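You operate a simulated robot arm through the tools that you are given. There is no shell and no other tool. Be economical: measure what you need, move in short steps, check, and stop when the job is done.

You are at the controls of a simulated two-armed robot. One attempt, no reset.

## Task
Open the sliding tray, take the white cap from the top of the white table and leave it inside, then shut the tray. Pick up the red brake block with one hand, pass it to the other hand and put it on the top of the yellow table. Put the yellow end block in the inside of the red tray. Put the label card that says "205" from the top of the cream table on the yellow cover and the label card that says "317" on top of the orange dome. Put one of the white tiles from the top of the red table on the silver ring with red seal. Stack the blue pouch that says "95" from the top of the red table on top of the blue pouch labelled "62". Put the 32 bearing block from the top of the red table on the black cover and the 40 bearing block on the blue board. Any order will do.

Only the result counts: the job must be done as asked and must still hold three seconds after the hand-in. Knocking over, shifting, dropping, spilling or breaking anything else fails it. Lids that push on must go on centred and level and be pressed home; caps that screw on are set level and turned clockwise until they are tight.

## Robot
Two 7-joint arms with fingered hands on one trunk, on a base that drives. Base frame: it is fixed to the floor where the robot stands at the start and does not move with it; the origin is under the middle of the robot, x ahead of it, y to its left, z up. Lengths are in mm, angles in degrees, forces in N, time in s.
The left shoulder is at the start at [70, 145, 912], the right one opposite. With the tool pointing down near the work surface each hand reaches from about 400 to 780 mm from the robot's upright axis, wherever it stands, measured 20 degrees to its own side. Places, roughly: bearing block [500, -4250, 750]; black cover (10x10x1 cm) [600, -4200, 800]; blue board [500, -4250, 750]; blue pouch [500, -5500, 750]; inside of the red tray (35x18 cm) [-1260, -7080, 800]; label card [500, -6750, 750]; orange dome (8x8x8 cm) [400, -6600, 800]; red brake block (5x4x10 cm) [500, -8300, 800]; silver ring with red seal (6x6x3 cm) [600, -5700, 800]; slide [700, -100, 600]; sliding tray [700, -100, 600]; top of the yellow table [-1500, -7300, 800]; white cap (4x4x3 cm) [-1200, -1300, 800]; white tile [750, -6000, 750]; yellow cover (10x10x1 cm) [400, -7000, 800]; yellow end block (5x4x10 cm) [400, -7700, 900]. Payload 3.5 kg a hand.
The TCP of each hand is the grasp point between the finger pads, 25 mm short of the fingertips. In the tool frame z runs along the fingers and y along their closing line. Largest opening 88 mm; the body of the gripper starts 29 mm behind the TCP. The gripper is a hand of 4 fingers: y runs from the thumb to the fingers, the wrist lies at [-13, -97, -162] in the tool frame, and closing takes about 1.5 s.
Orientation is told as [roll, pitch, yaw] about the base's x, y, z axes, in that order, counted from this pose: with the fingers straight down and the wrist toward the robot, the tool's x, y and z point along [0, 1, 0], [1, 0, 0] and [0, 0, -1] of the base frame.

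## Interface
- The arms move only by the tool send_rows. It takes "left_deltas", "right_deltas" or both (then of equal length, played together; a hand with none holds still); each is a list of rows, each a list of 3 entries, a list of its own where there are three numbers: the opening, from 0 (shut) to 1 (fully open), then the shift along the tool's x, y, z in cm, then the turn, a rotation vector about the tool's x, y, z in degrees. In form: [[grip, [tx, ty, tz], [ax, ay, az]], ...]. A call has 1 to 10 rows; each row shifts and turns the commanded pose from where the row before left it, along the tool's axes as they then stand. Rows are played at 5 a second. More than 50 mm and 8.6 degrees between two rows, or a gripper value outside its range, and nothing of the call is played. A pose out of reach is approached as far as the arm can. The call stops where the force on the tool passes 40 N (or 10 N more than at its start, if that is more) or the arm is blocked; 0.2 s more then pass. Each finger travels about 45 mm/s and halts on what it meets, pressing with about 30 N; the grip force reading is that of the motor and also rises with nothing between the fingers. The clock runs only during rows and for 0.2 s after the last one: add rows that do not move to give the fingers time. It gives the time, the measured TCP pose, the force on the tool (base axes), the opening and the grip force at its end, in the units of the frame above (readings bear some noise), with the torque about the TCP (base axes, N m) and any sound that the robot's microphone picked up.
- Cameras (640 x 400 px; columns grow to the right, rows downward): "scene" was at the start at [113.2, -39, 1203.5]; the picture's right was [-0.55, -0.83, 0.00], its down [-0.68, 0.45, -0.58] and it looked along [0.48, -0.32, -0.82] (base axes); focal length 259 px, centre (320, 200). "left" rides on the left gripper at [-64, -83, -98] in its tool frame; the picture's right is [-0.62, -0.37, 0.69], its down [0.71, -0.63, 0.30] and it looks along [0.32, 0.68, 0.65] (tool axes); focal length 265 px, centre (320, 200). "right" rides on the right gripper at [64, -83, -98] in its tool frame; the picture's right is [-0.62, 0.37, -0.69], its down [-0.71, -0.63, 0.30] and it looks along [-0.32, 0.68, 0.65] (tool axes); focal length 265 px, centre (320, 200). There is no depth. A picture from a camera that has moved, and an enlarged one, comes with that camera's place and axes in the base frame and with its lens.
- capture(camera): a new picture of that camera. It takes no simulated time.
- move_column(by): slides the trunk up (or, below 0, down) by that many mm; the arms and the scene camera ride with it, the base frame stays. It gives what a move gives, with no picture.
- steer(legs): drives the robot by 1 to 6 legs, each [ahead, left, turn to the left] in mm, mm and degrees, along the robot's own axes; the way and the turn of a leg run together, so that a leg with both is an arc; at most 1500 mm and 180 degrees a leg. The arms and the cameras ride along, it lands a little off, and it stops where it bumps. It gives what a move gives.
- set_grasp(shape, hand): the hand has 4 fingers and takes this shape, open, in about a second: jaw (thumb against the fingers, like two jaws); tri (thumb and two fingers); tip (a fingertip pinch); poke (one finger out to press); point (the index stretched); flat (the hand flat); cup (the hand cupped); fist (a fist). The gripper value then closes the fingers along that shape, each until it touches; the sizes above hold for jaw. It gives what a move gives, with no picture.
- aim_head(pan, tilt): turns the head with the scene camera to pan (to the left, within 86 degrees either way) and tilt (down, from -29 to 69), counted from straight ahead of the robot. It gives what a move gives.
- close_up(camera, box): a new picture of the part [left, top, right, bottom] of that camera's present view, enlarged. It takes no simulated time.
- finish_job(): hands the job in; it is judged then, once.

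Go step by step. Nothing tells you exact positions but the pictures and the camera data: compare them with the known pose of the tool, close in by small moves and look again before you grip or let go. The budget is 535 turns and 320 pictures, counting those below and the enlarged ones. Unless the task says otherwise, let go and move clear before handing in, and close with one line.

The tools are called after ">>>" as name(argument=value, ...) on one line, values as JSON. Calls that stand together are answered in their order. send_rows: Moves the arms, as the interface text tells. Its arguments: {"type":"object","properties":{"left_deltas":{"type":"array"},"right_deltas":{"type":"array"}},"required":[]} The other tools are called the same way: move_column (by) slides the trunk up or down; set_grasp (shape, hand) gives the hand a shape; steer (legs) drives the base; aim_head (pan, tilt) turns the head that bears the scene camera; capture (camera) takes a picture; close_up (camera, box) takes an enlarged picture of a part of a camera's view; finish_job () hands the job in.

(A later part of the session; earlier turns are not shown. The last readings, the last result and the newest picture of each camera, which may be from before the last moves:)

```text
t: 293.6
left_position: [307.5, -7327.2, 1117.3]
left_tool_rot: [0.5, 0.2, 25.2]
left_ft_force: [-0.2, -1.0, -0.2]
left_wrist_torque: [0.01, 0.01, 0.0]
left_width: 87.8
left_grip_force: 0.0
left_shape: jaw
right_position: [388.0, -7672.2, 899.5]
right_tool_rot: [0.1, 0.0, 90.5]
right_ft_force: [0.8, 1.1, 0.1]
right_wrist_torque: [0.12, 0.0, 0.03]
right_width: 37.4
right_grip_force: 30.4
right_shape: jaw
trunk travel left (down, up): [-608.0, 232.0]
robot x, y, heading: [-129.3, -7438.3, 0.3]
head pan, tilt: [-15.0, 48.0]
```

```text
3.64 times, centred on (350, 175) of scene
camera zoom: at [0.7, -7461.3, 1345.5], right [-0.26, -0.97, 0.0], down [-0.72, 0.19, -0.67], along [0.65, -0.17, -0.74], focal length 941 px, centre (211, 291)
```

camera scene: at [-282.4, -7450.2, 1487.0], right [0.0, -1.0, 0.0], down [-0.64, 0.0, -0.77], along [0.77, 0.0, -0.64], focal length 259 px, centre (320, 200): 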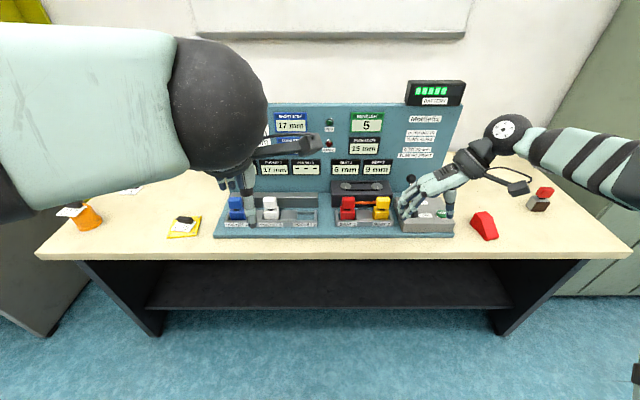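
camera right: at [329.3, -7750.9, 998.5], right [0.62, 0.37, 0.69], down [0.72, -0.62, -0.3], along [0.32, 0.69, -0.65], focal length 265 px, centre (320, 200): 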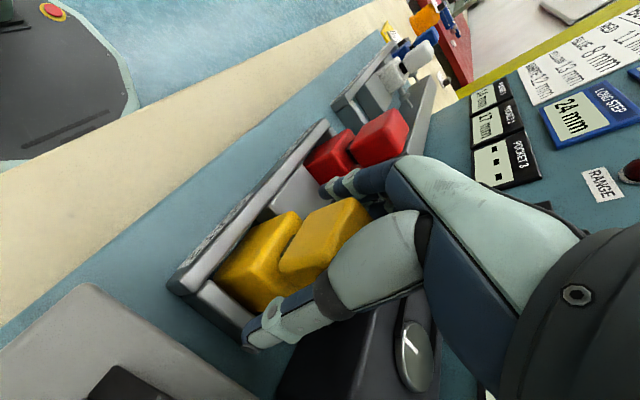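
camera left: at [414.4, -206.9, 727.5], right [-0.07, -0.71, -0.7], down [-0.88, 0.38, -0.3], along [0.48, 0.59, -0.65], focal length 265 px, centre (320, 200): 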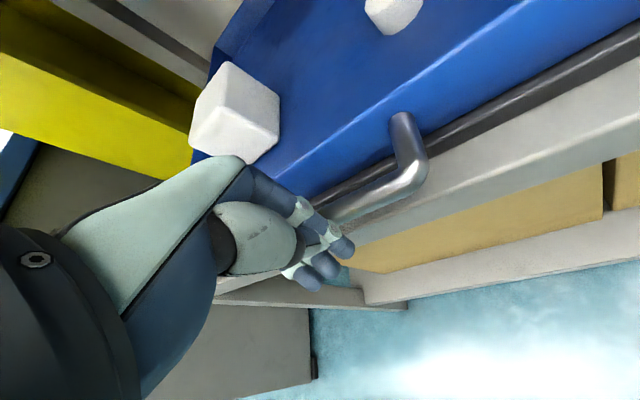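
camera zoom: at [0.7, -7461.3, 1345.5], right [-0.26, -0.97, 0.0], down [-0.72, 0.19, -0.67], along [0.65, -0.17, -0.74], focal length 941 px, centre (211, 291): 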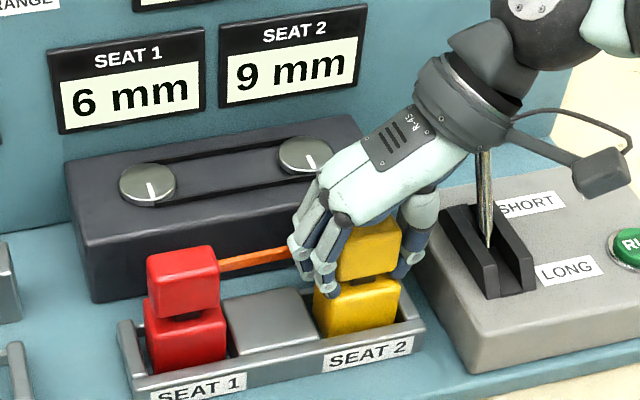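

Gripped (37 mm). Lift straight up.

>>> send_rows(right_deltas=[[0, [0, 0, -1], [0, 0, 0]], [0, [0, 0, -2.5], [0, 0, 0]], [0, [0, 0, -4], [0, 0, 0]], [0, [0, 0, -4], [0, 0, 0]], [0, [0, 0, 0], [0, 0, 0]]])

>>> close_up(camera="scene", box=[290, 100, 430, 230])

>>> capture(camera="right")

```text
t: 294.8
left_position: [308.2, -7326.2, 1117.1]
left_tool_rot: [0.4, 0.2, 25.3]
left_ft_force: [-0.5, 0.0, 0.2]
left_wrist_torque: [0.0, 0.05, 0.0]
left_width: 87.7
left_grip_force: 0.0
left_shape: jaw
right_position: [389.1, -7671.0, 1014.6]
right_tool_rot: [0.2, 0.0, 90.5]
right_ft_force: [-0.3, -0.2, -3.3]
right_wrist_torque: [0.0, 0.04, -0.02]
right_width: 37.3
right_grip_force: 30.2
right_shape: jaw
trunk travel left (down, up): [-608.0, 232.0]
robot x, y, heading: [-130.6, -7441.1, -0.1]
head pan, tilt: [-15.0, 48.0]
```

```text
3.08 times, centred on (360, 165) of scene
camera zoom: at [1.4, -7461.6, 1345.4], right [-0.26, -0.97, 0.0], down [-0.72, 0.19, -0.67], along [0.65, -0.17, -0.74], focal length 796 px, centre (197, 308)
```

zoom: 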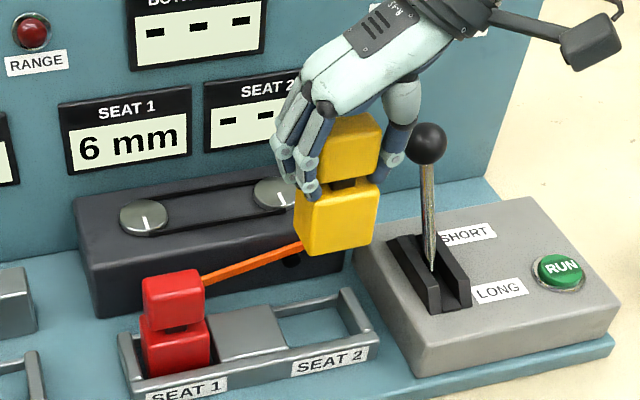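

```text
125 pictures are left
camera right: at [326.0, -7754.2, 1113.2], right [0.62, 0.37, 0.69], down [0.72, -0.62, -0.31], along [0.32, 0.69, -0.65], focal length 265 px, centre (320, 200)
```

right: 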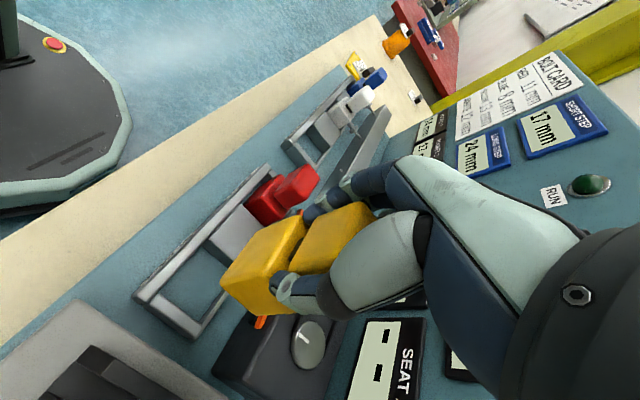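

The yellow end block is held upright. I back off, raise, turn to the opposite side and look for the red tray and yellow table.

>>> steer(legs=[[-290, 0, 0]])

>>> move_column(by=100)

>>> steer(legs=[[0, 0, -180]])

>>> aim_head(pan=-10, tilt=35)

>>> capture(camera="scene")

```text
t: 296.8
left_position: [17.0, -7327.4, 1115.6]
left_tool_rot: [0.5, 0.3, 25.4]
left_ft_force: [0.3, -0.7, -0.2]
left_wrist_torque: [0.01, 0.04, -0.01]
left_width: 87.7
left_grip_force: 0.0
left_shape: jaw
right_position: [97.6, -7672.0, 1014.4]
right_tool_rot: [0.1, -0.1, 90.6]
right_ft_force: [0.5, 0.6, -3.1]
right_wrist_torque: [-0.01, 0.01, -0.05]
right_width: 37.3
right_grip_force: 29.7
right_shape: jaw
trunk travel left (down, up): [-608.0, 232.0]
robot x, y, heading: [-422.0, -7437.1, 0.2]
head pan, tilt: [-15.0, 48.0]
```

```text
t: 298.2
left_position: [16.2, -7326.0, 1217.0]
left_tool_rot: [0.5, 0.2, 25.3]
left_ft_force: [-1.4, -0.1, 1.0]
left_wrist_torque: [-0.02, -0.01, 0.01]
left_width: 87.6
left_grip_force: 0.0
left_shape: jaw
right_position: [97.2, -7670.8, 1112.0]
right_tool_rot: [0.2, 0.0, 90.5]
right_ft_force: [-0.2, 0.8, -2.4]
right_wrist_torque: [0.04, 0.02, -0.02]
right_width: 36.8
right_grip_force: 30.0
right_shape: jaw
trunk travel left (down, up): [-708.0, 132.0]
robot x, y, heading: [-420.5, -7441.1, 0.3]
head pan, tilt: [-15.0, 48.0]
```

```text
t: 306.0
left_position: [-862.1, -7539.3, 1216.3]
left_tool_rot: [0.5, 0.2, -157.1]
left_ft_force: [-0.2, 1.0, -0.5]
left_wrist_torque: [0.01, 0.0, 0.01]
left_width: 87.7
left_grip_force: 0.0
left_shape: jaw
right_position: [-929.2, -7191.7, 1114.0]
right_tool_rot: [0.2, -0.1, -91.9]
right_ft_force: [-0.5, 0.3, -4.1]
right_wrist_torque: [0.01, -0.02, 0.01]
right_width: 36.9
right_grip_force: 29.8
right_shape: jaw
trunk travel left (down, up): [-708.0, 132.0]
robot x, y, heading: [-421.3, -7442.4, 177.7]
head pan, tilt: [-15.0, 48.0]
```

```text
t: 306.8
left_position: [-861.8, -7538.6, 1215.6]
left_tool_rot: [0.5, 0.2, -157.2]
left_ft_force: [-0.1, 0.4, -0.4]
left_wrist_torque: [-0.01, 0.01, 0.02]
left_width: 87.7
left_grip_force: 0.0
left_shape: jaw
right_position: [-928.2, -7190.5, 1113.2]
right_tool_rot: [0.1, 0.0, -91.8]
right_ft_force: [-0.3, 0.3, -3.5]
right_wrist_torque: [0.01, -0.02, 0.01]
right_width: 36.6
right_grip_force: 30.1
right_shape: jaw
trunk travel left (down, up): [-708.0, 132.0]
robot x, y, heading: [-419.5, -7437.8, 177.5]
head pan, tilt: [-10.0, 35.0]
```

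```text
124 pictures are left
camera scene: at [-555.0, -7420.2, 1464.4], right [0.21, 0.98, 0.0], down [0.56, -0.12, -0.82], along [-0.8, 0.18, -0.57], focal length 259 px, centre (320, 200)
```

scene: 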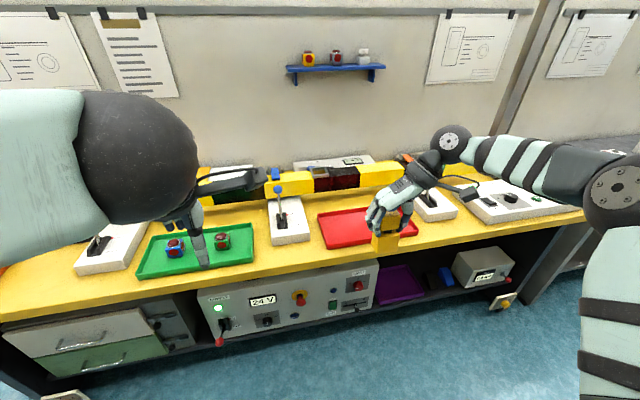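

I see the yellow table with a red tray ahead-right. Zooming.

>>> close_up(camera="scene", box=[220, 170, 480, 300])

>>> capture(camera="right")

```text
2.46 times, centred on (350, 235) of scene
camera zoom: at [-555.0, -7420.2, 1464.4], right [0.21, 0.98, 0.0], down [0.56, -0.12, -0.82], along [-0.8, 0.18, -0.57], focal length 637 px, centre (246, 114)
```

zoom: 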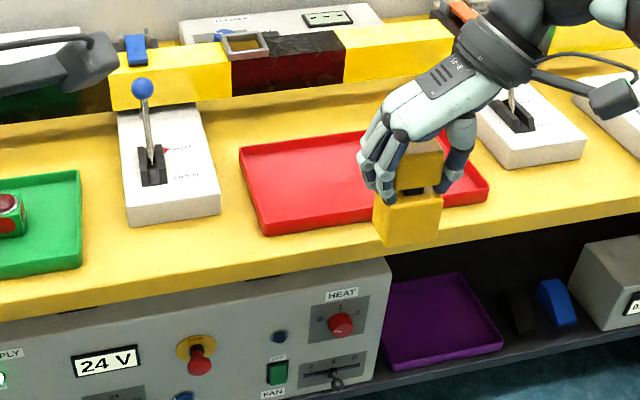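

```text
122 pictures are left
camera right: at [-862.3, -7108.6, 1212.8], right [-0.63, -0.35, 0.69], down [-0.69, 0.65, -0.3], along [-0.35, -0.67, -0.65], focal length 265 px, centre (320, 200)
```

right: 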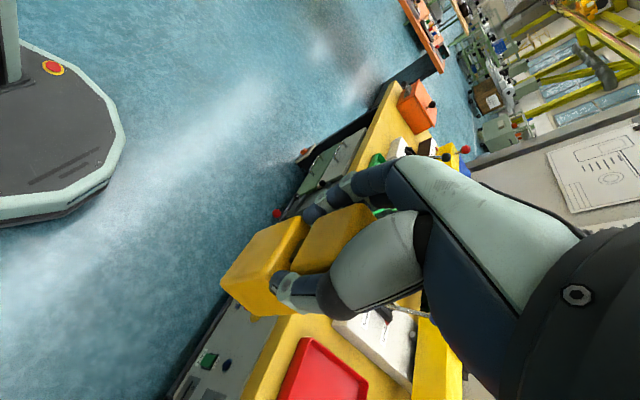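

The red tray spans x -1373..-1174, y -7252..-6899. I drive up so the block is above its centre and lower.

>>> steer(legs=[[330, -95, 2.4]])

>>> move_column(by=-130)

>>> capture(camera="right")

>>> capture(camera="scene")

```text
t: 309.0
left_position: [-1182.0, -7456.3, 1216.0]
left_tool_rot: [0.5, 0.0, -154.9]
left_ft_force: [0.3, 0.2, 0.4]
left_wrist_torque: [0.02, 0.02, -0.02]
left_width: 87.8
left_grip_force: 0.0
left_shape: jaw
right_position: [-1261.0, -7109.5, 1114.2]
right_tool_rot: [-0.1, 0.0, -89.7]
right_ft_force: [0.8, -0.2, -3.6]
right_wrist_torque: [0.0, 0.0, -0.02]
right_width: 36.7
right_grip_force: 30.6
right_shape: jaw
trunk travel left (down, up): [-708.0, 132.0]
robot x, y, heading: [-745.4, -7343.3, 180.1]
head pan, tilt: [-10.0, 35.0]
```

```text
t: 310.6
left_position: [-1182.7, -7455.1, 1087.3]
left_tool_rot: [0.4, 0.2, -154.9]
left_ft_force: [-0.2, -0.6, -0.5]
left_wrist_torque: [0.02, 0.01, -0.01]
left_width: 87.8
left_grip_force: 0.0
left_shape: jaw
right_position: [-1262.7, -7110.0, 983.2]
right_tool_rot: [0.1, 0.1, -89.6]
right_ft_force: [-0.6, -1.1, -3.9]
right_wrist_torque: [-0.01, -0.01, -0.02]
right_width: 36.9
right_grip_force: 29.8
right_shape: jaw
trunk travel left (down, up): [-578.0, 262.0]
robot x, y, heading: [-746.0, -7339.9, 179.9]
head pan, tilt: [-10.0, 35.0]
```

```text
121 pictures are left
camera right: at [-1199.7, -7024.7, 1083.0], right [-0.62, -0.37, 0.69], down [-0.72, 0.63, -0.3], along [-0.32, -0.69, -0.65], focal length 265 px, centre (320, 200)
```

right: 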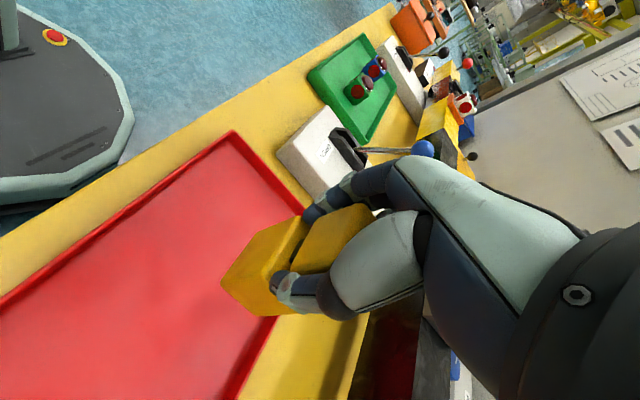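

```text
120 pictures are left
camera scene: at [-880.2, -7323.9, 1334.5], right [0.18, 0.98, 0.0], down [0.56, -0.1, -0.82], along [-0.81, 0.14, -0.57], focal length 259 px, centre (320, 200)
```

scene: 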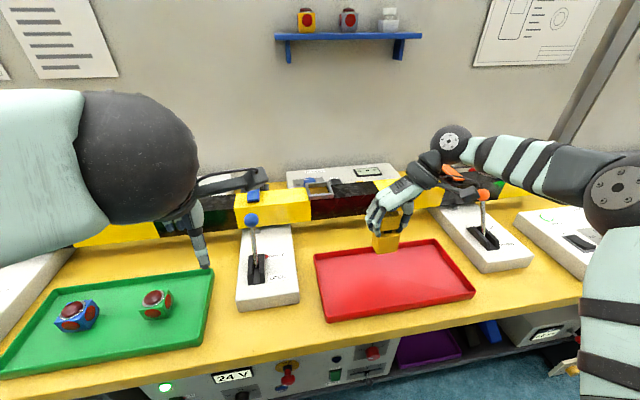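

The block is above the tray interior. Lower toward the floor.

>>> send_rows(right_deltas=[[0, [0, -2, 3], [0, 0, 0]], [0, [0, 0, 3], [0, 0, 0]], [0, [0, 0, 2], [0, 0, 0]], [0, [0, 0, 0], [0, 0, 0]]])

>>> capture(camera="right")

>>> close_up(camera="scene", box=[300, 170, 500, 330])

```text
t: 311.6
left_position: [-1182.9, -7455.2, 1086.6]
left_tool_rot: [0.6, 0.1, -154.8]
left_ft_force: [0.8, -0.7, 0.9]
left_wrist_torque: [-0.02, -0.01, -0.01]
left_width: 87.4
left_grip_force: 0.0
left_shape: jaw
right_position: [-1261.9, -7090.2, 903.6]
right_tool_rot: [0.1, 0.0, -89.6]
right_ft_force: [-0.4, 0.3, -2.8]
right_wrist_torque: [0.0, -0.04, -0.03]
right_width: 36.5
right_grip_force: 30.5
right_shape: jaw
trunk travel left (down, up): [-578.0, 262.0]
robot x, y, heading: [-746.5, -7340.6, 180.0]
head pan, tilt: [-10.0, 35.0]
```

```text
119 pictures are left
camera right: at [-1198.9, -7004.6, 1002.1], right [-0.62, -0.37, 0.69], down [-0.72, 0.63, -0.3], along [-0.32, -0.69, -0.65], focal length 265 px, centre (320, 200)
```

right: 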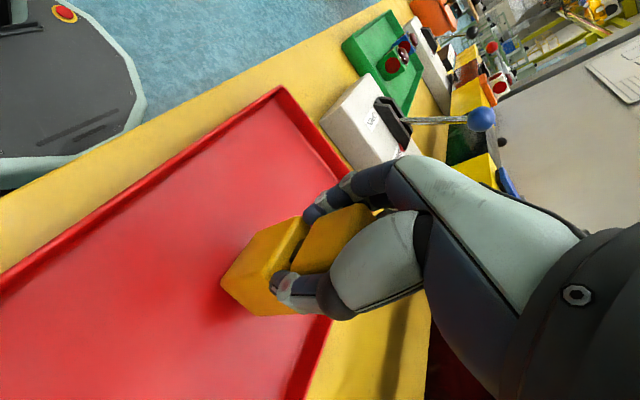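

```text
2.50 times, centred on (400, 250) of scene
camera zoom: at [-880.3, -7323.6, 1334.5], right [0.18, 0.98, 0.0], down [0.57, -0.1, -0.82], along [-0.81, 0.14, -0.57], focal length 647 px, centre (120, 75)
```

zoom: 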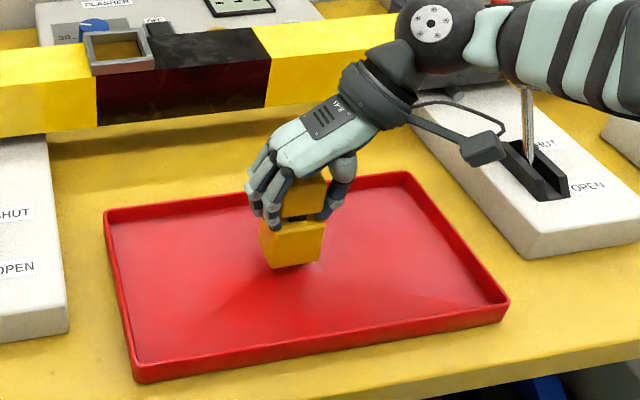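

Block is over the tray's middle-back. Shift 12 mm nearer and lower to contact.

>>> send_rows(right_deltas=[[0, [1.2, 0, 0.5], [0, 0, 0]], [0, [0, 0, 0.3], [0, 0, 0]], [0, [0, 0, 0], [0, 0, 0]]])

>>> send_rows(right_deltas=[[0, [0, 0, 0.3], [0, 0, 0]], [0, [0, 0, 0], [0, 0, 0]]])

>>> send_rows(right_deltas=[[0, [0, 0, 0.3], [0, 0, 0]], [0, [0, 0, 0], [0, 0, 0]]])

```text
t: 312.4
left_position: [-1182.3, -7455.5, 1085.7]
left_tool_rot: [0.5, 0.1, -154.8]
left_ft_force: [0.0, -0.3, -0.5]
left_wrist_torque: [0.04, 0.02, 0.01]
left_width: 87.6
left_grip_force: 0.0
left_shape: jaw
right_position: [-1250.5, -7089.5, 895.1]
right_tool_rot: [0.1, 0.0, -89.6]
right_ft_force: [-0.6, 0.8, -4.1]
right_wrist_torque: [0.0, -0.03, 0.02]
right_width: 36.9
right_grip_force: 29.9
right_shape: jaw
trunk travel left (down, up): [-578.0, 262.0]
robot x, y, heading: [-744.6, -7343.3, 179.8]
head pan, tilt: [-10.0, 35.0]
```

```text
t: 313.0
left_position: [-1182.4, -7454.5, 1085.5]
left_tool_rot: [0.5, 0.0, -154.8]
left_ft_force: [-0.7, 0.2, -0.5]
left_wrist_torque: [-0.02, -0.01, 0.0]
left_width: 87.8
left_grip_force: 0.0
left_shape: jaw
right_position: [-1250.1, -7089.5, 892.0]
right_tool_rot: [0.2, 0.0, -89.6]
right_ft_force: [-0.2, 0.6, -3.5]
right_wrist_torque: [-0.01, -0.03, 0.0]
right_width: 36.7
right_grip_force: 30.2
right_shape: jaw
trunk travel left (down, up): [-578.0, 262.0]
robot x, y, heading: [-747.2, -7342.6, 180.2]
head pan, tilt: [-10.0, 35.0]
```

```text
t: 313.6
left_position: [-1182.5, -7455.3, 1086.7]
left_tool_rot: [0.5, 0.1, -154.7]
left_ft_force: [0.2, 0.2, 0.5]
left_wrist_torque: [-0.03, 0.03, -0.01]
left_width: 87.6
left_grip_force: 0.1
left_shape: jaw
right_position: [-1251.4, -7088.1, 890.7]
right_tool_rot: [0.1, 0.0, -89.6]
right_ft_force: [-0.3, 0.2, -3.9]
right_wrist_torque: [-0.02, 0.0, 0.06]
right_width: 36.6
right_grip_force: 30.0
right_shape: jaw
trunk travel left (down, up): [-578.0, 262.0]
robot x, y, heading: [-747.1, -7338.6, 179.8]
head pan, tilt: [-10.0, 35.0]
```

>>> send_rows(right_deltas=[[0, [0, 0, 0.3], [0, 0, 0]], [0, [0, 0, 0.3], [0, 0, 0]], [0, [0, 0, 0], [0, 0, 0]]])

>>> close_up(camera="scene", box=[340, 180, 460, 280])

```text
t: 314.4
left_position: [-1181.9, -7454.8, 1085.8]
left_tool_rot: [0.6, 0.1, -154.9]
left_ft_force: [-0.2, 1.1, 0.6]
left_wrist_torque: [0.03, 0.0, -0.02]
left_width: 87.8
left_grip_force: 0.0
left_shape: jaw
right_position: [-1251.0, -7089.3, 884.9]
right_tool_rot: [0.0, -0.1, -89.6]
right_ft_force: [0.2, 0.0, 0.7]
right_wrist_torque: [-0.06, 0.05, -0.06]
right_width: 36.9
right_grip_force: 29.7
right_shape: jaw
trunk travel left (down, up): [-578.0, 262.0]
robot x, y, heading: [-744.1, -7337.6, 179.6]
head pan, tilt: [-10.0, 35.0]
```

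```text
4.00 times, centred on (400, 230) of scene
camera zoom: at [-879.9, -7323.9, 1334.6], right [0.18, 0.98, 0.0], down [0.56, -0.1, -0.82], along [-0.81, 0.14, -0.57], focal length 1036 px, centre (0, 80)
```

zoom: 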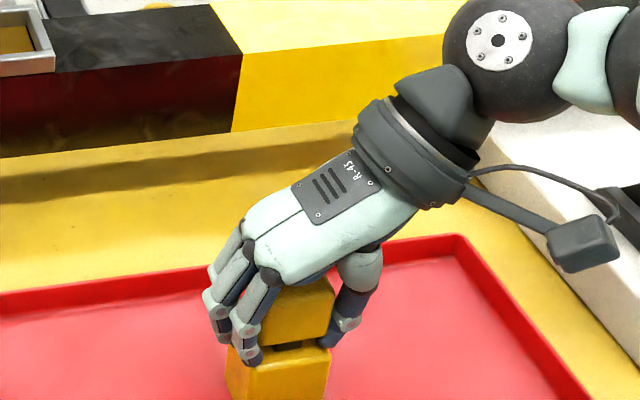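

Weight has come off the hand: the block stands on the tray floor. Open and lift.

>>> send_rows(right_deltas=[[0, [0, 0, 0.1], [0, 0, 0]], [0.55, [0, 0, 0], [0, 0, 0]], [0.8, [0, 0, 0], [0, 0, 0]], [0.9, [0, 0, 0], [0, 0, 0]], [0.9, [0, 0, -1], [0, 0, 0]], [0.9, [0, 0, -4], [0, 0, 0]], [0.9, [0, 0, -4], [0, 0, 0]], [0.9, [0, 0, -4], [0, 0, 0]], [0.9, [0, 0, 0], [0, 0, 0]]])

>>> capture(camera="scene")

```text
t: 316.4
left_position: [-1182.6, -7455.7, 1087.6]
left_tool_rot: [0.6, 0.1, -154.7]
left_ft_force: [0.8, -0.4, -0.4]
left_wrist_torque: [0.0, -0.01, -0.02]
left_width: 87.8
left_grip_force: 0.1
left_shape: jaw
right_position: [-1251.5, -7091.0, 1013.1]
right_tool_rot: [-0.1, 0.0, -89.5]
right_ft_force: [0.9, -0.1, 0.1]
right_wrist_torque: [-0.01, -0.03, -0.02]
right_width: 78.9
right_grip_force: 0.1
right_shape: jaw
trunk travel left (down, up): [-578.0, 262.0]
robot x, y, heading: [-744.6, -7341.4, 179.8]
head pan, tilt: [-10.0, 35.0]
```

```text
116 pictures are left
camera scene: at [-880.1, -7324.2, 1334.5], right [0.18, 0.98, 0.0], down [0.56, -0.1, -0.82], along [-0.81, 0.14, -0.57], focal length 259 px, centre (320, 200)
```

scene: 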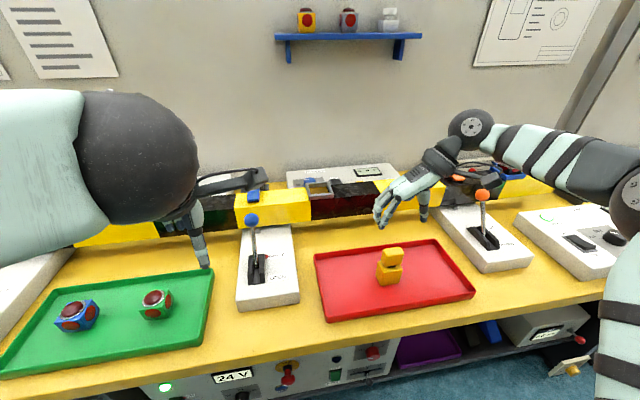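

The yellow end block stands in the red tray. There is free table space behind the tray for the brake block. Now I go back for the red brake block.

>>> move_column(by=100)

>>> steer(legs=[[-330, 0, 0], [0, 0, 180], [0, -900, 0]])

>>> send_rows(right_deltas=[[0.9, [0, 0, 0], [0, 0, 8]], [0.9, [0, 0, 0], [0, 0, 8]], [0.9, [0, 0, 0], [0, 0, 8]], [0.9, [0, 0, 0], [0, 0, 8]], [0.9, [0, 0, 0], [0, 0, 8]], [0.9, [0, 0, 0], [0, 0, 8]], [0.9, [0, 0, 0], [0, 0, 8]], [0.9, [0, 0, 0], [0, 0, 8]], [0.9, [0, 0, 0], [0, 0, 8]], [0.9, [0, 0, 0], [0, 0, 8]]])

```text
t: 317.7
left_position: [-1182.1, -7455.2, 1185.7]
left_tool_rot: [0.5, 0.0, -154.8]
left_ft_force: [0.7, -0.3, 1.2]
left_wrist_torque: [-0.01, 0.0, 0.01]
left_width: 87.7
left_grip_force: 0.0
left_shape: jaw
right_position: [-1251.8, -7089.4, 1113.4]
right_tool_rot: [0.0, 0.0, -89.5]
right_ft_force: [0.8, 0.0, -0.4]
right_wrist_torque: [-0.01, 0.0, 0.04]
right_width: 79.4
right_grip_force: 0.1
right_shape: jaw
trunk travel left (down, up): [-678.0, 162.0]
robot x, y, heading: [-744.2, -7341.5, 180.0]
head pan, tilt: [-10.0, 35.0]
```

```text
t: 331.7
left_position: [50.4, -8109.2, 1186.9]
left_tool_rot: [0.5, 0.1, 27.4]
left_ft_force: [-0.5, 0.1, -0.4]
left_wrist_torque: [0.01, 0.02, -0.02]
left_width: 87.7
left_grip_force: 0.2
left_shape: jaw
right_position: [132.1, -8471.5, 1112.8]
right_tool_rot: [0.0, 0.1, 92.7]
right_ft_force: [-0.2, 0.6, -0.3]
right_wrist_torque: [0.01, -0.01, 0.0]
right_width: 79.1
right_grip_force: 0.1
right_shape: jaw
trunk travel left (down, up): [-678.0, 162.0]
robot x, y, heading: [-384.4, -8241.3, 1.9]
head pan, tilt: [-10.0, 35.0]
```

```text
t: 333.9
left_position: [48.6, -8108.3, 1187.3]
left_tool_rot: [0.5, 0.1, 27.4]
left_ft_force: [-0.5, -0.4, 0.1]
left_wrist_torque: [-0.01, -0.03, -0.01]
left_width: 87.8
left_grip_force: 0.0
left_shape: jaw
right_position: [133.2, -8472.2, 1113.7]
right_tool_rot: [-0.1, 0.0, 12.5]
right_ft_force: [1.1, 0.2, -0.5]
right_wrist_torque: [0.01, 0.0, -0.04]
right_width: 79.1
right_grip_force: 0.1
right_shape: jaw
trunk travel left (down, up): [-678.0, 162.0]
robot x, y, heading: [-386.3, -8240.3, 2.2]
head pan, tilt: [-10.0, 35.0]
```

I straighten the heading, finish the yaw and start rolling the right hand so its fingers point left-down (≈65°).

>>> steer(legs=[[0, 0, -2.1]])

>>> send_rows(right_deltas=[[0.9, [0, 0, 0], [0, 0, 8]], [0.9, [0, 0, 0], [0, 0, 2.5]], [0.9, [0, 0, 0], [0, 8, 0]], [0.9, [0, 0, 0], [0, 8, 0]], [0.9, [0, 0, 0], [0, 8, 0]], [0.9, [0, 0, 0], [0, 8, 0]], [0.9, [0, 0, 0], [0, 8, 0]], [0.9, [0, 0, 0], [0, 8, 0]], [0.9, [0, 0, 0], [0, 8, 0]], [0.9, [0, 0, 0], [0, 8, 0]]])

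>>> aim_head(pan=0, tilt=40)

>>> capture(camera="scene")

```text
t: 334.7
left_position: [54.7, -8125.6, 1186.5]
left_tool_rot: [0.5, 0.2, 25.2]
left_ft_force: [-0.3, -1.1, 0.6]
left_wrist_torque: [-0.03, 0.0, -0.02]
left_width: 87.9
left_grip_force: 0.0
left_shape: jaw
right_position: [124.5, -8490.5, 1113.3]
right_tool_rot: [-0.1, 0.1, 10.5]
right_ft_force: [0.2, -0.2, 0.3]
right_wrist_torque: [0.03, 0.03, -0.02]
right_width: 78.8
right_grip_force: 0.0
right_shape: jaw
trunk travel left (down, up): [-678.0, 162.0]
robot x, y, heading: [-385.0, -8242.2, -0.1]
head pan, tilt: [-10.0, 35.0]
```

```text
t: 336.9
left_position: [54.2, -8125.9, 1185.8]
left_tool_rot: [0.6, 0.1, 25.3]
left_ft_force: [-1.5, -0.3, 0.6]
left_wrist_torque: [-0.02, 0.01, 0.01]
left_width: 87.8
left_grip_force: 0.0
left_shape: jaw
right_position: [124.1, -8492.6, 1113.1]
right_tool_rot: [64.0, -0.1, 0.0]
right_ft_force: [0.3, -0.1, 0.2]
right_wrist_torque: [-0.06, 0.0, -0.02]
right_width: 79.4
right_grip_force: 0.0
right_shape: jaw
trunk travel left (down, up): [-678.0, 162.0]
robot x, y, heading: [-381.1, -8240.4, -0.2]
head pan, tilt: [-10.0, 35.0]
```

```text
t: 337.6
left_position: [53.7, -8125.4, 1186.2]
left_tool_rot: [0.5, 0.1, 25.3]
left_ft_force: [1.1, 0.7, -0.1]
left_wrist_torque: [-0.01, -0.03, -0.01]
left_width: 87.8
left_grip_force: 0.0
left_shape: jaw
right_position: [123.7, -8490.9, 1113.8]
right_tool_rot: [63.8, 0.0, 0.1]
right_ft_force: [0.4, -0.9, -0.7]
right_wrist_torque: [-0.06, -0.01, 0.04]
right_width: 78.9
right_grip_force: 0.1
right_shape: jaw
trunk travel left (down, up): [-678.0, 162.0]
robot x, y, heading: [-383.8, -8241.2, 0.1]
head pan, tilt: [0.0, 40.0]
```

```text
115 pictures are left
camera scene: at [-244.8, -8240.3, 1427.0], right [0.0, -1.0, 0.0], down [-0.64, 0.0, -0.77], along [0.77, 0.0, -0.64], focal length 259 px, centre (320, 200)
```

scene: 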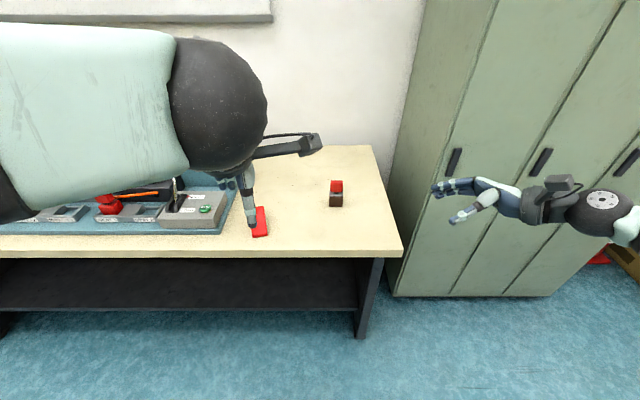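

The rolled pose works. The brake block stands at about (478, -8294). I drive up and lower to a pre-grasp on its right side.

>>> steer(legs=[[310, 5, 0]])

>>> move_column(by=-130)

>>> send_rows(right_deltas=[[1, [-1.8, 1.4, 3], [0, 0, 0]], [1, [-1.8, 1.4, 3], [0, 0, 0]], [1, [-1.5, 1.2, 2], [0, 0, 0]], [1, [0, 0, 0], [0, 0, 0]]])

>>> capture(camera="right")

>>> capture(camera="scene")

```text
t: 339.7
left_position: [359.1, -8118.9, 1186.9]
left_tool_rot: [0.6, 0.1, 25.6]
left_ft_force: [-0.1, 0.6, 0.2]
left_wrist_torque: [-0.02, -0.04, 0.01]
left_width: 87.9
left_grip_force: 0.1
left_shape: jaw
right_position: [431.6, -8484.0, 1112.9]
right_tool_rot: [64.0, 0.0, 0.2]
right_ft_force: [0.0, 1.0, 0.3]
right_wrist_torque: [-0.02, 0.02, 0.02]
right_width: 79.1
right_grip_force: 0.2
right_shape: jaw
trunk travel left (down, up): [-678.0, 162.0]
robot x, y, heading: [-73.9, -8236.8, 0.0]
head pan, tilt: [0.0, 40.0]
```

```text
t: 341.2
left_position: [360.2, -8119.1, 1057.0]
left_tool_rot: [0.4, 0.1, 25.5]
left_ft_force: [0.1, 0.1, -0.1]
left_wrist_torque: [0.03, 0.0, 0.0]
left_width: 87.5
left_grip_force: 0.0
left_shape: jaw
right_position: [431.3, -8484.6, 982.4]
right_tool_rot: [64.0, 0.0, 0.2]
right_ft_force: [0.2, 0.6, 0.4]
right_wrist_torque: [-0.02, 0.02, 0.0]
right_width: 79.3
right_grip_force: 0.0
right_shape: jaw
trunk travel left (down, up): [-548.0, 292.0]
robot x, y, heading: [-80.8, -8236.4, 0.2]
head pan, tilt: [0.0, 40.0]
```

```text
t: 342.2
left_position: [359.9, -8118.7, 1057.5]
left_tool_rot: [0.5, 0.1, 25.5]
left_ft_force: [0.6, -0.5, -1.0]
left_wrist_torque: [-0.02, 0.05, 0.01]
left_width: 87.5
left_grip_force: 0.0
left_shape: jaw
right_position: [473.4, -8432.9, 903.9]
right_tool_rot: [64.0, -0.1, 0.2]
right_ft_force: [-0.3, 0.0, -0.1]
right_wrist_torque: [-0.01, 0.01, 0.0]
right_width: 87.8
right_grip_force: 0.1
right_shape: jaw
trunk travel left (down, up): [-548.0, 292.0]
robot x, y, heading: [-73.6, -8233.8, 0.1]
head pan, tilt: [0.0, 40.0]
```

```text
114 pictures are left
camera right: at [389.9, -8492.6, 1005.3], right [0.37, -0.89, -0.25], down [-0.63, -0.04, -0.78], along [0.68, 0.45, -0.58], focal length 265 px, centre (320, 200)
```

right: 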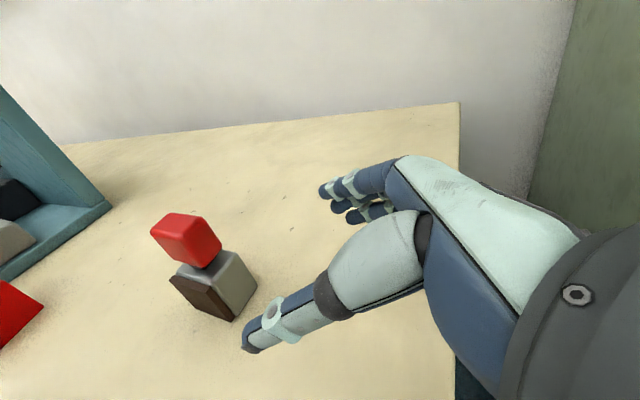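

```text
113 pictures are left
camera scene: at [61.9, -8234.7, 1297.0], right [0.0, -1.0, 0.0], down [-0.64, 0.0, -0.77], along [0.77, 0.0, -0.64], focal length 259 px, centre (320, 200)
```

scene: 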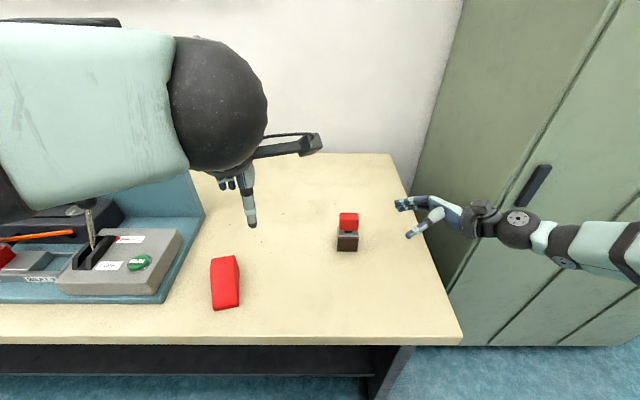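

The block's base centre is ≈ (474, -8298, 822). I advance along the finger direction in two stages.

>>> send_rows(right_deltas=[[0.9, [-0.4, 0, 3], [0, 0, 0]], [0.9, [-0.4, 0, 3], [0, 0, 0]], [0.9, [0, 0, 3], [0, 0, 0]], [0.9, [0, 0, 0], [0, 0, 0]]])

>>> capture(camera="right")

>>> close_up(camera="scene", box=[310, 190, 450, 280])

```text
t: 343.2
left_position: [360.5, -8118.9, 1057.3]
left_tool_rot: [0.5, 0.0, 25.5]
left_ft_force: [0.0, 1.1, -0.1]
left_wrist_torque: [0.0, 0.02, 0.01]
left_width: 87.5
left_grip_force: 0.0
left_shape: jaw
right_position: [471.6, -8358.0, 856.1]
right_tool_rot: [64.0, 0.1, 0.1]
right_ft_force: [-0.4, 0.1, -0.6]
right_wrist_torque: [0.0, 0.0, -0.02]
right_width: 79.2
right_grip_force: 0.1
right_shape: jaw
trunk travel left (down, up): [-548.0, 292.0]
robot x, y, heading: [-73.0, -8237.7, 0.2]
head pan, tilt: [0.0, 40.0]
```

```text
112 pictures are left
camera right: at [388.1, -8416.3, 957.9], right [0.37, -0.89, -0.25], down [-0.63, -0.04, -0.78], along [0.68, 0.45, -0.58], focal length 265 px, centre (320, 200)
```

right: 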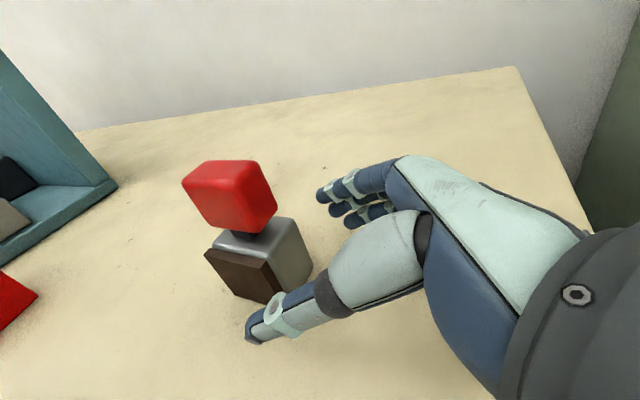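

```text
4.44 times, centred on (380, 235) of scene
camera zoom: at [62.1, -8235.1, 1297.0], right [0.0, -1.0, 0.0], down [-0.64, 0.0, -0.77], along [0.77, 0.0, -0.64], focal length 1150 px, centre (53, 44)
```

zoom: 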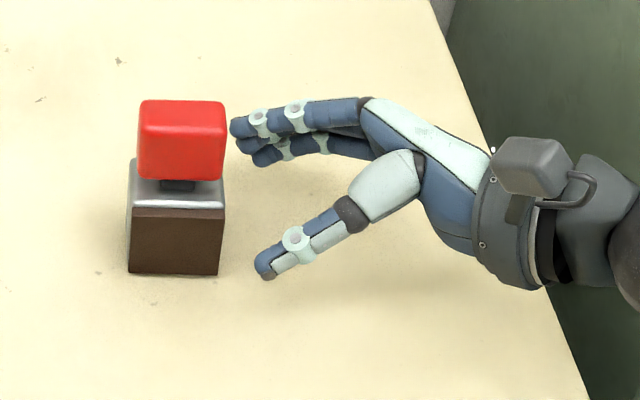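

Right on line. Advance 56 mm, then check before closing.

>>> send_rows(right_deltas=[[0.9, [0, 0, 2], [0, 0, 0]], [0.9, [0, 0, 2], [0, 0, 0]], [0.9, [0, 0, 1.5], [0, 0, 0]], [0.9, [0, 0, 0], [0, 0, 0]]])

>>> close_up(camera="right", box=[180, 100, 420, 340])

>>> close_up(camera="scene", box=[310, 190, 450, 280])

```text
t: 344.2
left_position: [360.6, -8119.3, 1056.9]
left_tool_rot: [0.5, 0.2, 25.5]
left_ft_force: [-0.6, 0.5, -0.6]
left_wrist_torque: [0.0, 0.07, 0.0]
left_width: 87.7
left_grip_force: 0.0
left_shape: jaw
right_position: [470.5, -8307.0, 829.9]
right_tool_rot: [64.0, -0.1, 0.2]
right_ft_force: [-0.3, -0.8, 2.3]
right_wrist_torque: [0.01, -0.12, -0.05]
right_width: 79.4
right_grip_force: 0.0
right_shape: jaw
trunk travel left (down, up): [-548.0, 292.0]
robot x, y, heading: [-74.5, -8233.2, 0.1]
head pan, tilt: [0.0, 40.0]
```

```text
1.67 times, centred on (300, 220) of right
camera zoom: at [386.8, -8366.7, 933.4], right [0.37, -0.89, -0.25], down [-0.63, -0.04, -0.78], along [0.68, 0.45, -0.58], focal length 442 px, centre (353, 167)
```

zoom: 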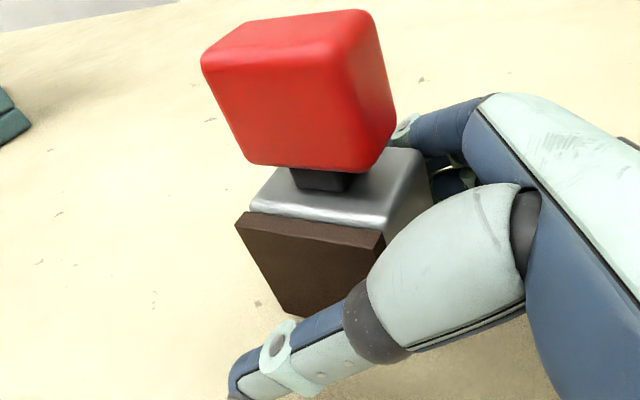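

```text
4.44 times, centred on (380, 235) of scene
camera zoom: at [62.1, -8234.8, 1297.0], right [0.0, -1.0, 0.0], down [-0.64, 0.0, -0.77], along [0.77, 0.0, -0.64], focal length 1150 px, centre (53, 44)
```

zoom: 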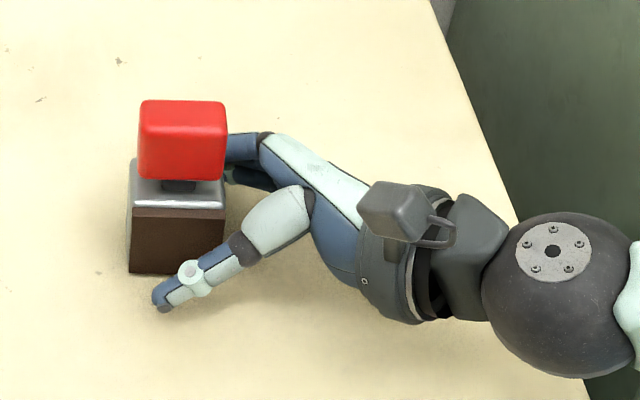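

Thumb in front, fingers behind, light table touch. Rise 3 mm and close on the base.

>>> send_rows(right_deltas=[[0.9, [0.3, 0, -0.15], [0, 0, 0]], [0.7, [0, 0, 0], [0, 0, 0]], [0.5, [0, 0, 0], [0, 0, 0]], [0, [0, 0, 0], [0, 0, 0]], [0, [0, 0, 0], [0, 0, 0]], [0, [0, 0, 0], [0, 0, 0]], [0, [0, 0, 0], [0, 0, 0]]])

>>> close_up(camera="scene", box=[310, 190, 450, 280])

```text
t: 345.8
left_position: [360.7, -8118.8, 1058.2]
left_tool_rot: [0.5, 0.1, 25.4]
left_ft_force: [0.7, 0.1, 0.1]
left_wrist_torque: [0.0, -0.06, -0.02]
left_width: 87.5
left_grip_force: 0.1
left_shape: jaw
right_position: [470.6, -8309.0, 834.0]
right_tool_rot: [63.9, 0.0, 0.1]
right_ft_force: [-0.5, 0.8, -0.1]
right_wrist_torque: [-0.01, -0.04, 0.06]
right_width: 34.3
right_grip_force: 29.9
right_shape: jaw
trunk travel left (down, up): [-548.0, 292.0]
robot x, y, heading: [-73.1, -8236.1, 0.1]
head pan, tilt: [0.0, 40.0]
```

```text
4.44 times, centred on (380, 235) of scene
camera zoom: at [62.7, -8234.5, 1296.9], right [0.0, -1.0, 0.0], down [-0.64, 0.0, -0.77], along [0.77, 0.0, -0.64], focal length 1150 px, centre (53, 44)
```

zoom: 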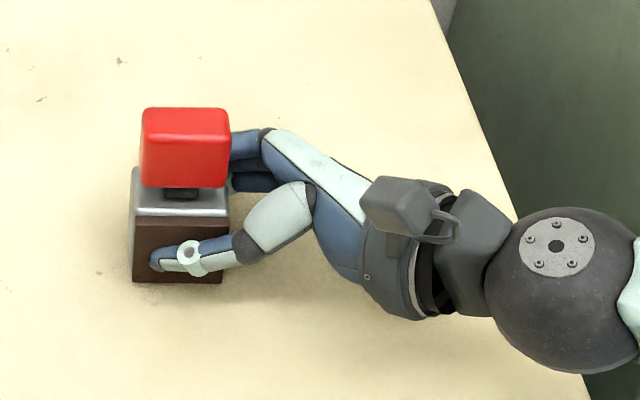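

Firm grip on the base (34 mm). Lift and bring it toward the robot's centre line.

>>> send_rows(right_deltas=[[0, [0.9, 0, -0.44], [0, 0, 0]], [0, [2.7, 0, -1.3], [0, 0, 0]], [0, [0, 0, 0], [0, 0, 0]]])

>>> move_column(by=110)

>>> send_rows(right_deltas=[[0, [1.3, 0, 2.7], [0, 0, 0]], [0, [1.3, 0, 2.7], [0, 0, 0]], [0, [1, 0, 2], [0, 0, 0]], [0, [0, 0, 0], [0, 0, 0]]])

>>> capture(camera="scene")

```text
t: 346.6
left_position: [360.8, -8120.9, 1057.5]
left_tool_rot: [0.4, 0.2, 25.5]
left_ft_force: [0.3, 0.7, -1.0]
left_wrist_torque: [-0.04, -0.01, 0.0]
left_width: 87.8
left_grip_force: 0.0
left_shape: jaw
right_position: [471.0, -8308.8, 872.8]
right_tool_rot: [64.0, 0.1, 0.2]
right_ft_force: [0.2, 0.1, -2.6]
right_wrist_torque: [0.0, -0.01, 0.02]
right_width: 34.3
right_grip_force: 29.7
right_shape: jaw
trunk travel left (down, up): [-548.0, 292.0]
robot x, y, heading: [-72.1, -8235.9, 0.3]
head pan, tilt: [0.0, 40.0]
```

```text
t: 348.1
left_position: [361.9, -8119.2, 1167.5]
left_tool_rot: [0.6, 0.1, 25.5]
left_ft_force: [-0.3, -0.1, 0.1]
left_wrist_torque: [0.01, 0.01, -0.01]
left_width: 87.8
left_grip_force: 0.1
left_shape: jaw
right_position: [470.7, -8309.2, 983.7]
right_tool_rot: [64.0, 0.1, 0.3]
right_ft_force: [-0.3, 0.2, -2.4]
right_wrist_torque: [-0.02, 0.0, -0.01]
right_width: 34.3
right_grip_force: 29.7
right_shape: jaw
trunk travel left (down, up): [-658.0, 182.0]
robot x, y, heading: [-75.7, -8238.7, 0.1]
head pan, tilt: [0.0, 40.0]
```

```text
t: 349.1
left_position: [361.0, -8120.0, 1166.6]
left_tool_rot: [0.5, 0.1, 25.5]
left_ft_force: [0.5, -0.1, 0.2]
left_wrist_torque: [0.0, 0.02, -0.03]
left_width: 87.7
left_grip_force: 0.1
left_shape: jaw
right_position: [470.9, -8224.4, 981.3]
right_tool_rot: [64.0, 0.1, 0.1]
right_ft_force: [-0.1, -0.6, -3.5]
right_wrist_torque: [-0.05, 0.0, 0.02]
right_width: 34.3
right_grip_force: 30.0
right_shape: jaw
trunk travel left (down, up): [-658.0, 182.0]
robot x, y, heading: [-75.5, -8235.0, 0.1]
head pan, tilt: [0.0, 40.0]
```

```text
107 pictures are left
camera scene: at [62.9, -8235.0, 1406.9], right [0.0, -1.0, 0.0], down [-0.64, 0.0, -0.77], along [0.77, 0.0, -0.64], focal length 259 px, centre (320, 200)
```

scene: 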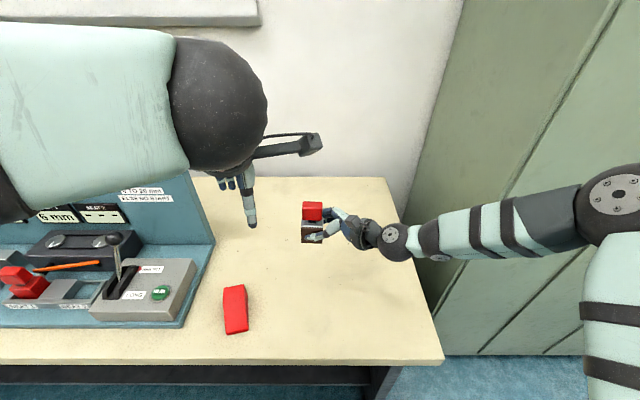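

The brake block is held near the centre line. Now I turn the left hand to yaw 0 and see if its posture allows.

>>> send_rows(left_deltas=[[0.9, [0, 2, 0], [0, 0, 6]], [0.9, [0, 2, 0], [0, 0, 6.5]], [0.9, [0, 1, 0], [0, 0, 6.5]], [0.9, [0, 0, 0], [0, 0, 6.5]], [0.9, [0, 0, 0], [0, 0, 0]]])

>>> capture(camera="left")

```text
t: 350.3
left_position: [407.2, -8101.9, 1167.7]
left_tool_rot: [0.4, 0.4, -0.1]
left_ft_force: [-0.3, 0.0, -0.3]
left_wrist_torque: [-0.02, 0.02, -0.01]
left_width: 79.4
left_grip_force: 0.2
left_shape: jaw
right_position: [471.4, -8225.1, 983.2]
right_tool_rot: [64.1, 0.2, 0.2]
right_ft_force: [0.9, -0.4, -2.7]
right_wrist_torque: [-0.03, 0.02, 0.0]
right_width: 34.0
right_grip_force: 30.4
right_shape: jaw
trunk travel left (down, up): [-658.0, 182.0]
robot x, y, heading: [-75.8, -8233.0, 0.3]
head pan, tilt: [0.0, 40.0]
```

```text
106 pictures are left
camera left: at [324.2, -8168.0, 1266.4], right [-0.37, -0.61, -0.7], down [-0.63, 0.72, -0.3], along [0.68, 0.33, -0.66], focal length 265 px, centre (320, 200)
```

left: 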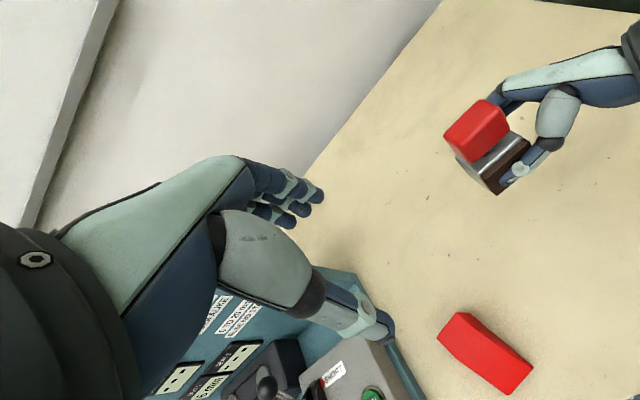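

Yaw 0 works. To keep both hand cameras apart I roll the left hand -25° and move to a pre-grasp above the red head.

>>> send_rows(left_deltas=[[0.9, [0, 0, 0], [0, -8.3, 0]], [0.9, [0, 0, 0], [0, -8.3, 0]], [0.9, [0, 0, 0], [0, -8.3, 0]], [0.9, [-1, 1.5, 2], [0, 0, 0]], [0.9, [-1, 1.5, 2], [0, 0, 0]], [0.9, [-1, 1.5, 2], [0, 0, 0]], [0.9, [-1, 1.6, 2.5], [0, 0, 0]], [0.9, [0, 0, 0], [0, 0, 0]]])

>>> capture(camera="left")

>>> close_up(camera="scene", box=[240, 130, 440, 270])

```text
t: 352.1
left_position: [467.9, -8172.1, 1105.3]
left_tool_rot: [-24.5, 0.3, -0.1]
left_ft_force: [-0.2, 0.3, 0.2]
left_wrist_torque: [0.0, 0.02, 0.03]
left_width: 79.2
left_grip_force: 0.1
left_shape: jaw
right_position: [469.3, -8223.9, 982.1]
right_tool_rot: [63.9, 0.0, 0.1]
right_ft_force: [0.4, 0.4, -2.5]
right_wrist_torque: [-0.01, -0.01, 0.0]
right_width: 34.1
right_grip_force: 29.9
right_shape: jaw
trunk travel left (down, up): [-658.0, 182.0]
robot x, y, heading: [-71.4, -8234.7, 0.1]
head pan, tilt: [0.0, 40.0]
```

```text
105 pictures are left
camera left: at [384.4, -8189.9, 1224.4], right [-0.37, -0.85, -0.37], down [-0.63, 0.52, -0.57], along [0.68, 0.02, -0.73], focal length 265 px, centre (320, 200)
```

left: 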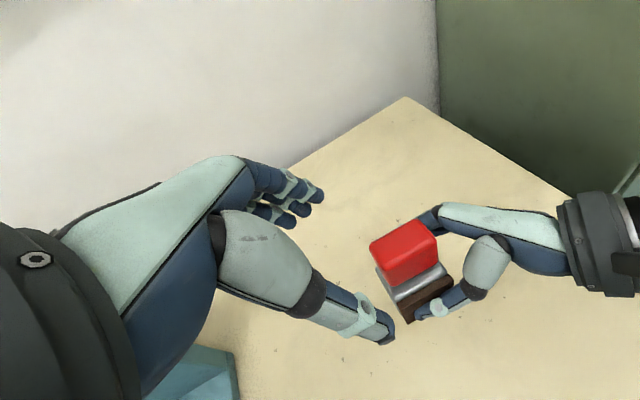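

```text
2.86 times, centred on (340, 200) of scene
camera zoom: at [62.1, -8233.7, 1407.0], right [0.0, -1.0, 0.0], down [-0.64, 0.0, -0.77], along [0.77, 0.0, -0.64], focal length 740 px, centre (263, 200)
```

zoom: 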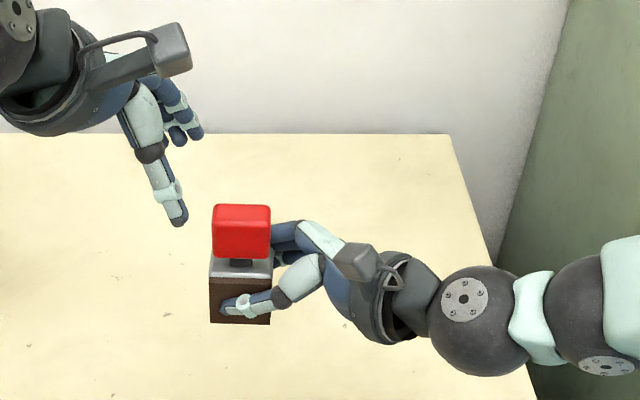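

The left hand is lined up. Advance 5 cm and check clearance.

>>> send_rows(left_deltas=[[0.9, [-0.3, 0.2, 2], [0, 0, 0]], [0.9, [-0.3, 0.1, 2], [0, 0, 0]], [0.9, [0, 0, 1], [0, 0, 0]], [0.9, [0, 0, 0], [0, 0, 0]]])

>>> capture(camera="left")

>>> close_up(camera="scene", box=[240, 130, 440, 270])

```text
t: 353.1
left_position: [472.8, -8197.6, 1062.4]
left_tool_rot: [-24.5, 0.4, 0.0]
left_ft_force: [0.0, -1.2, 0.6]
left_wrist_torque: [0.01, -0.02, -0.03]
left_width: 79.2
left_grip_force: 0.1
left_shape: jaw
right_position: [471.0, -8224.5, 981.6]
right_tool_rot: [64.0, 0.0, 0.3]
right_ft_force: [-0.2, 0.4, -3.0]
right_wrist_torque: [-0.01, 0.02, -0.02]
right_width: 34.1
right_grip_force: 29.8
right_shape: jaw
trunk travel left (down, up): [-658.0, 182.0]
robot x, y, heading: [-75.7, -8235.1, 0.1]
head pan, tilt: [0.0, 40.0]
```

```text
103 pictures are left
camera left: at [388.9, -8216.9, 1180.6], right [-0.37, -0.85, -0.37], down [-0.63, 0.52, -0.57], along [0.68, 0.02, -0.73], focal length 265 px, centre (320, 200)
```

left: 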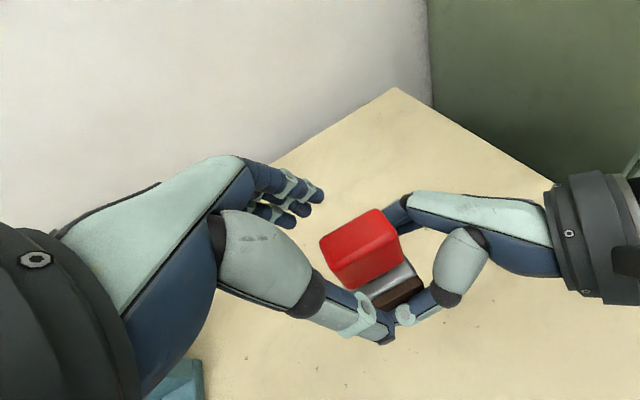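

```text
2.86 times, centred on (340, 200) of scene
camera zoom: at [63.1, -8234.6, 1406.9], right [0.0, -1.0, 0.0], down [-0.64, 0.0, -0.77], along [0.77, 0.0, -0.64], focal length 740 px, centre (263, 200)
```

zoom: 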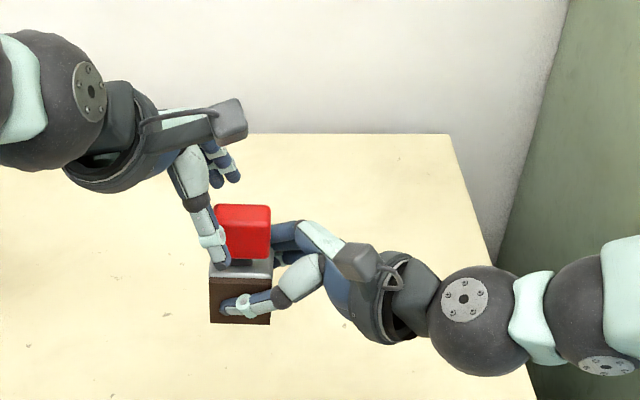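

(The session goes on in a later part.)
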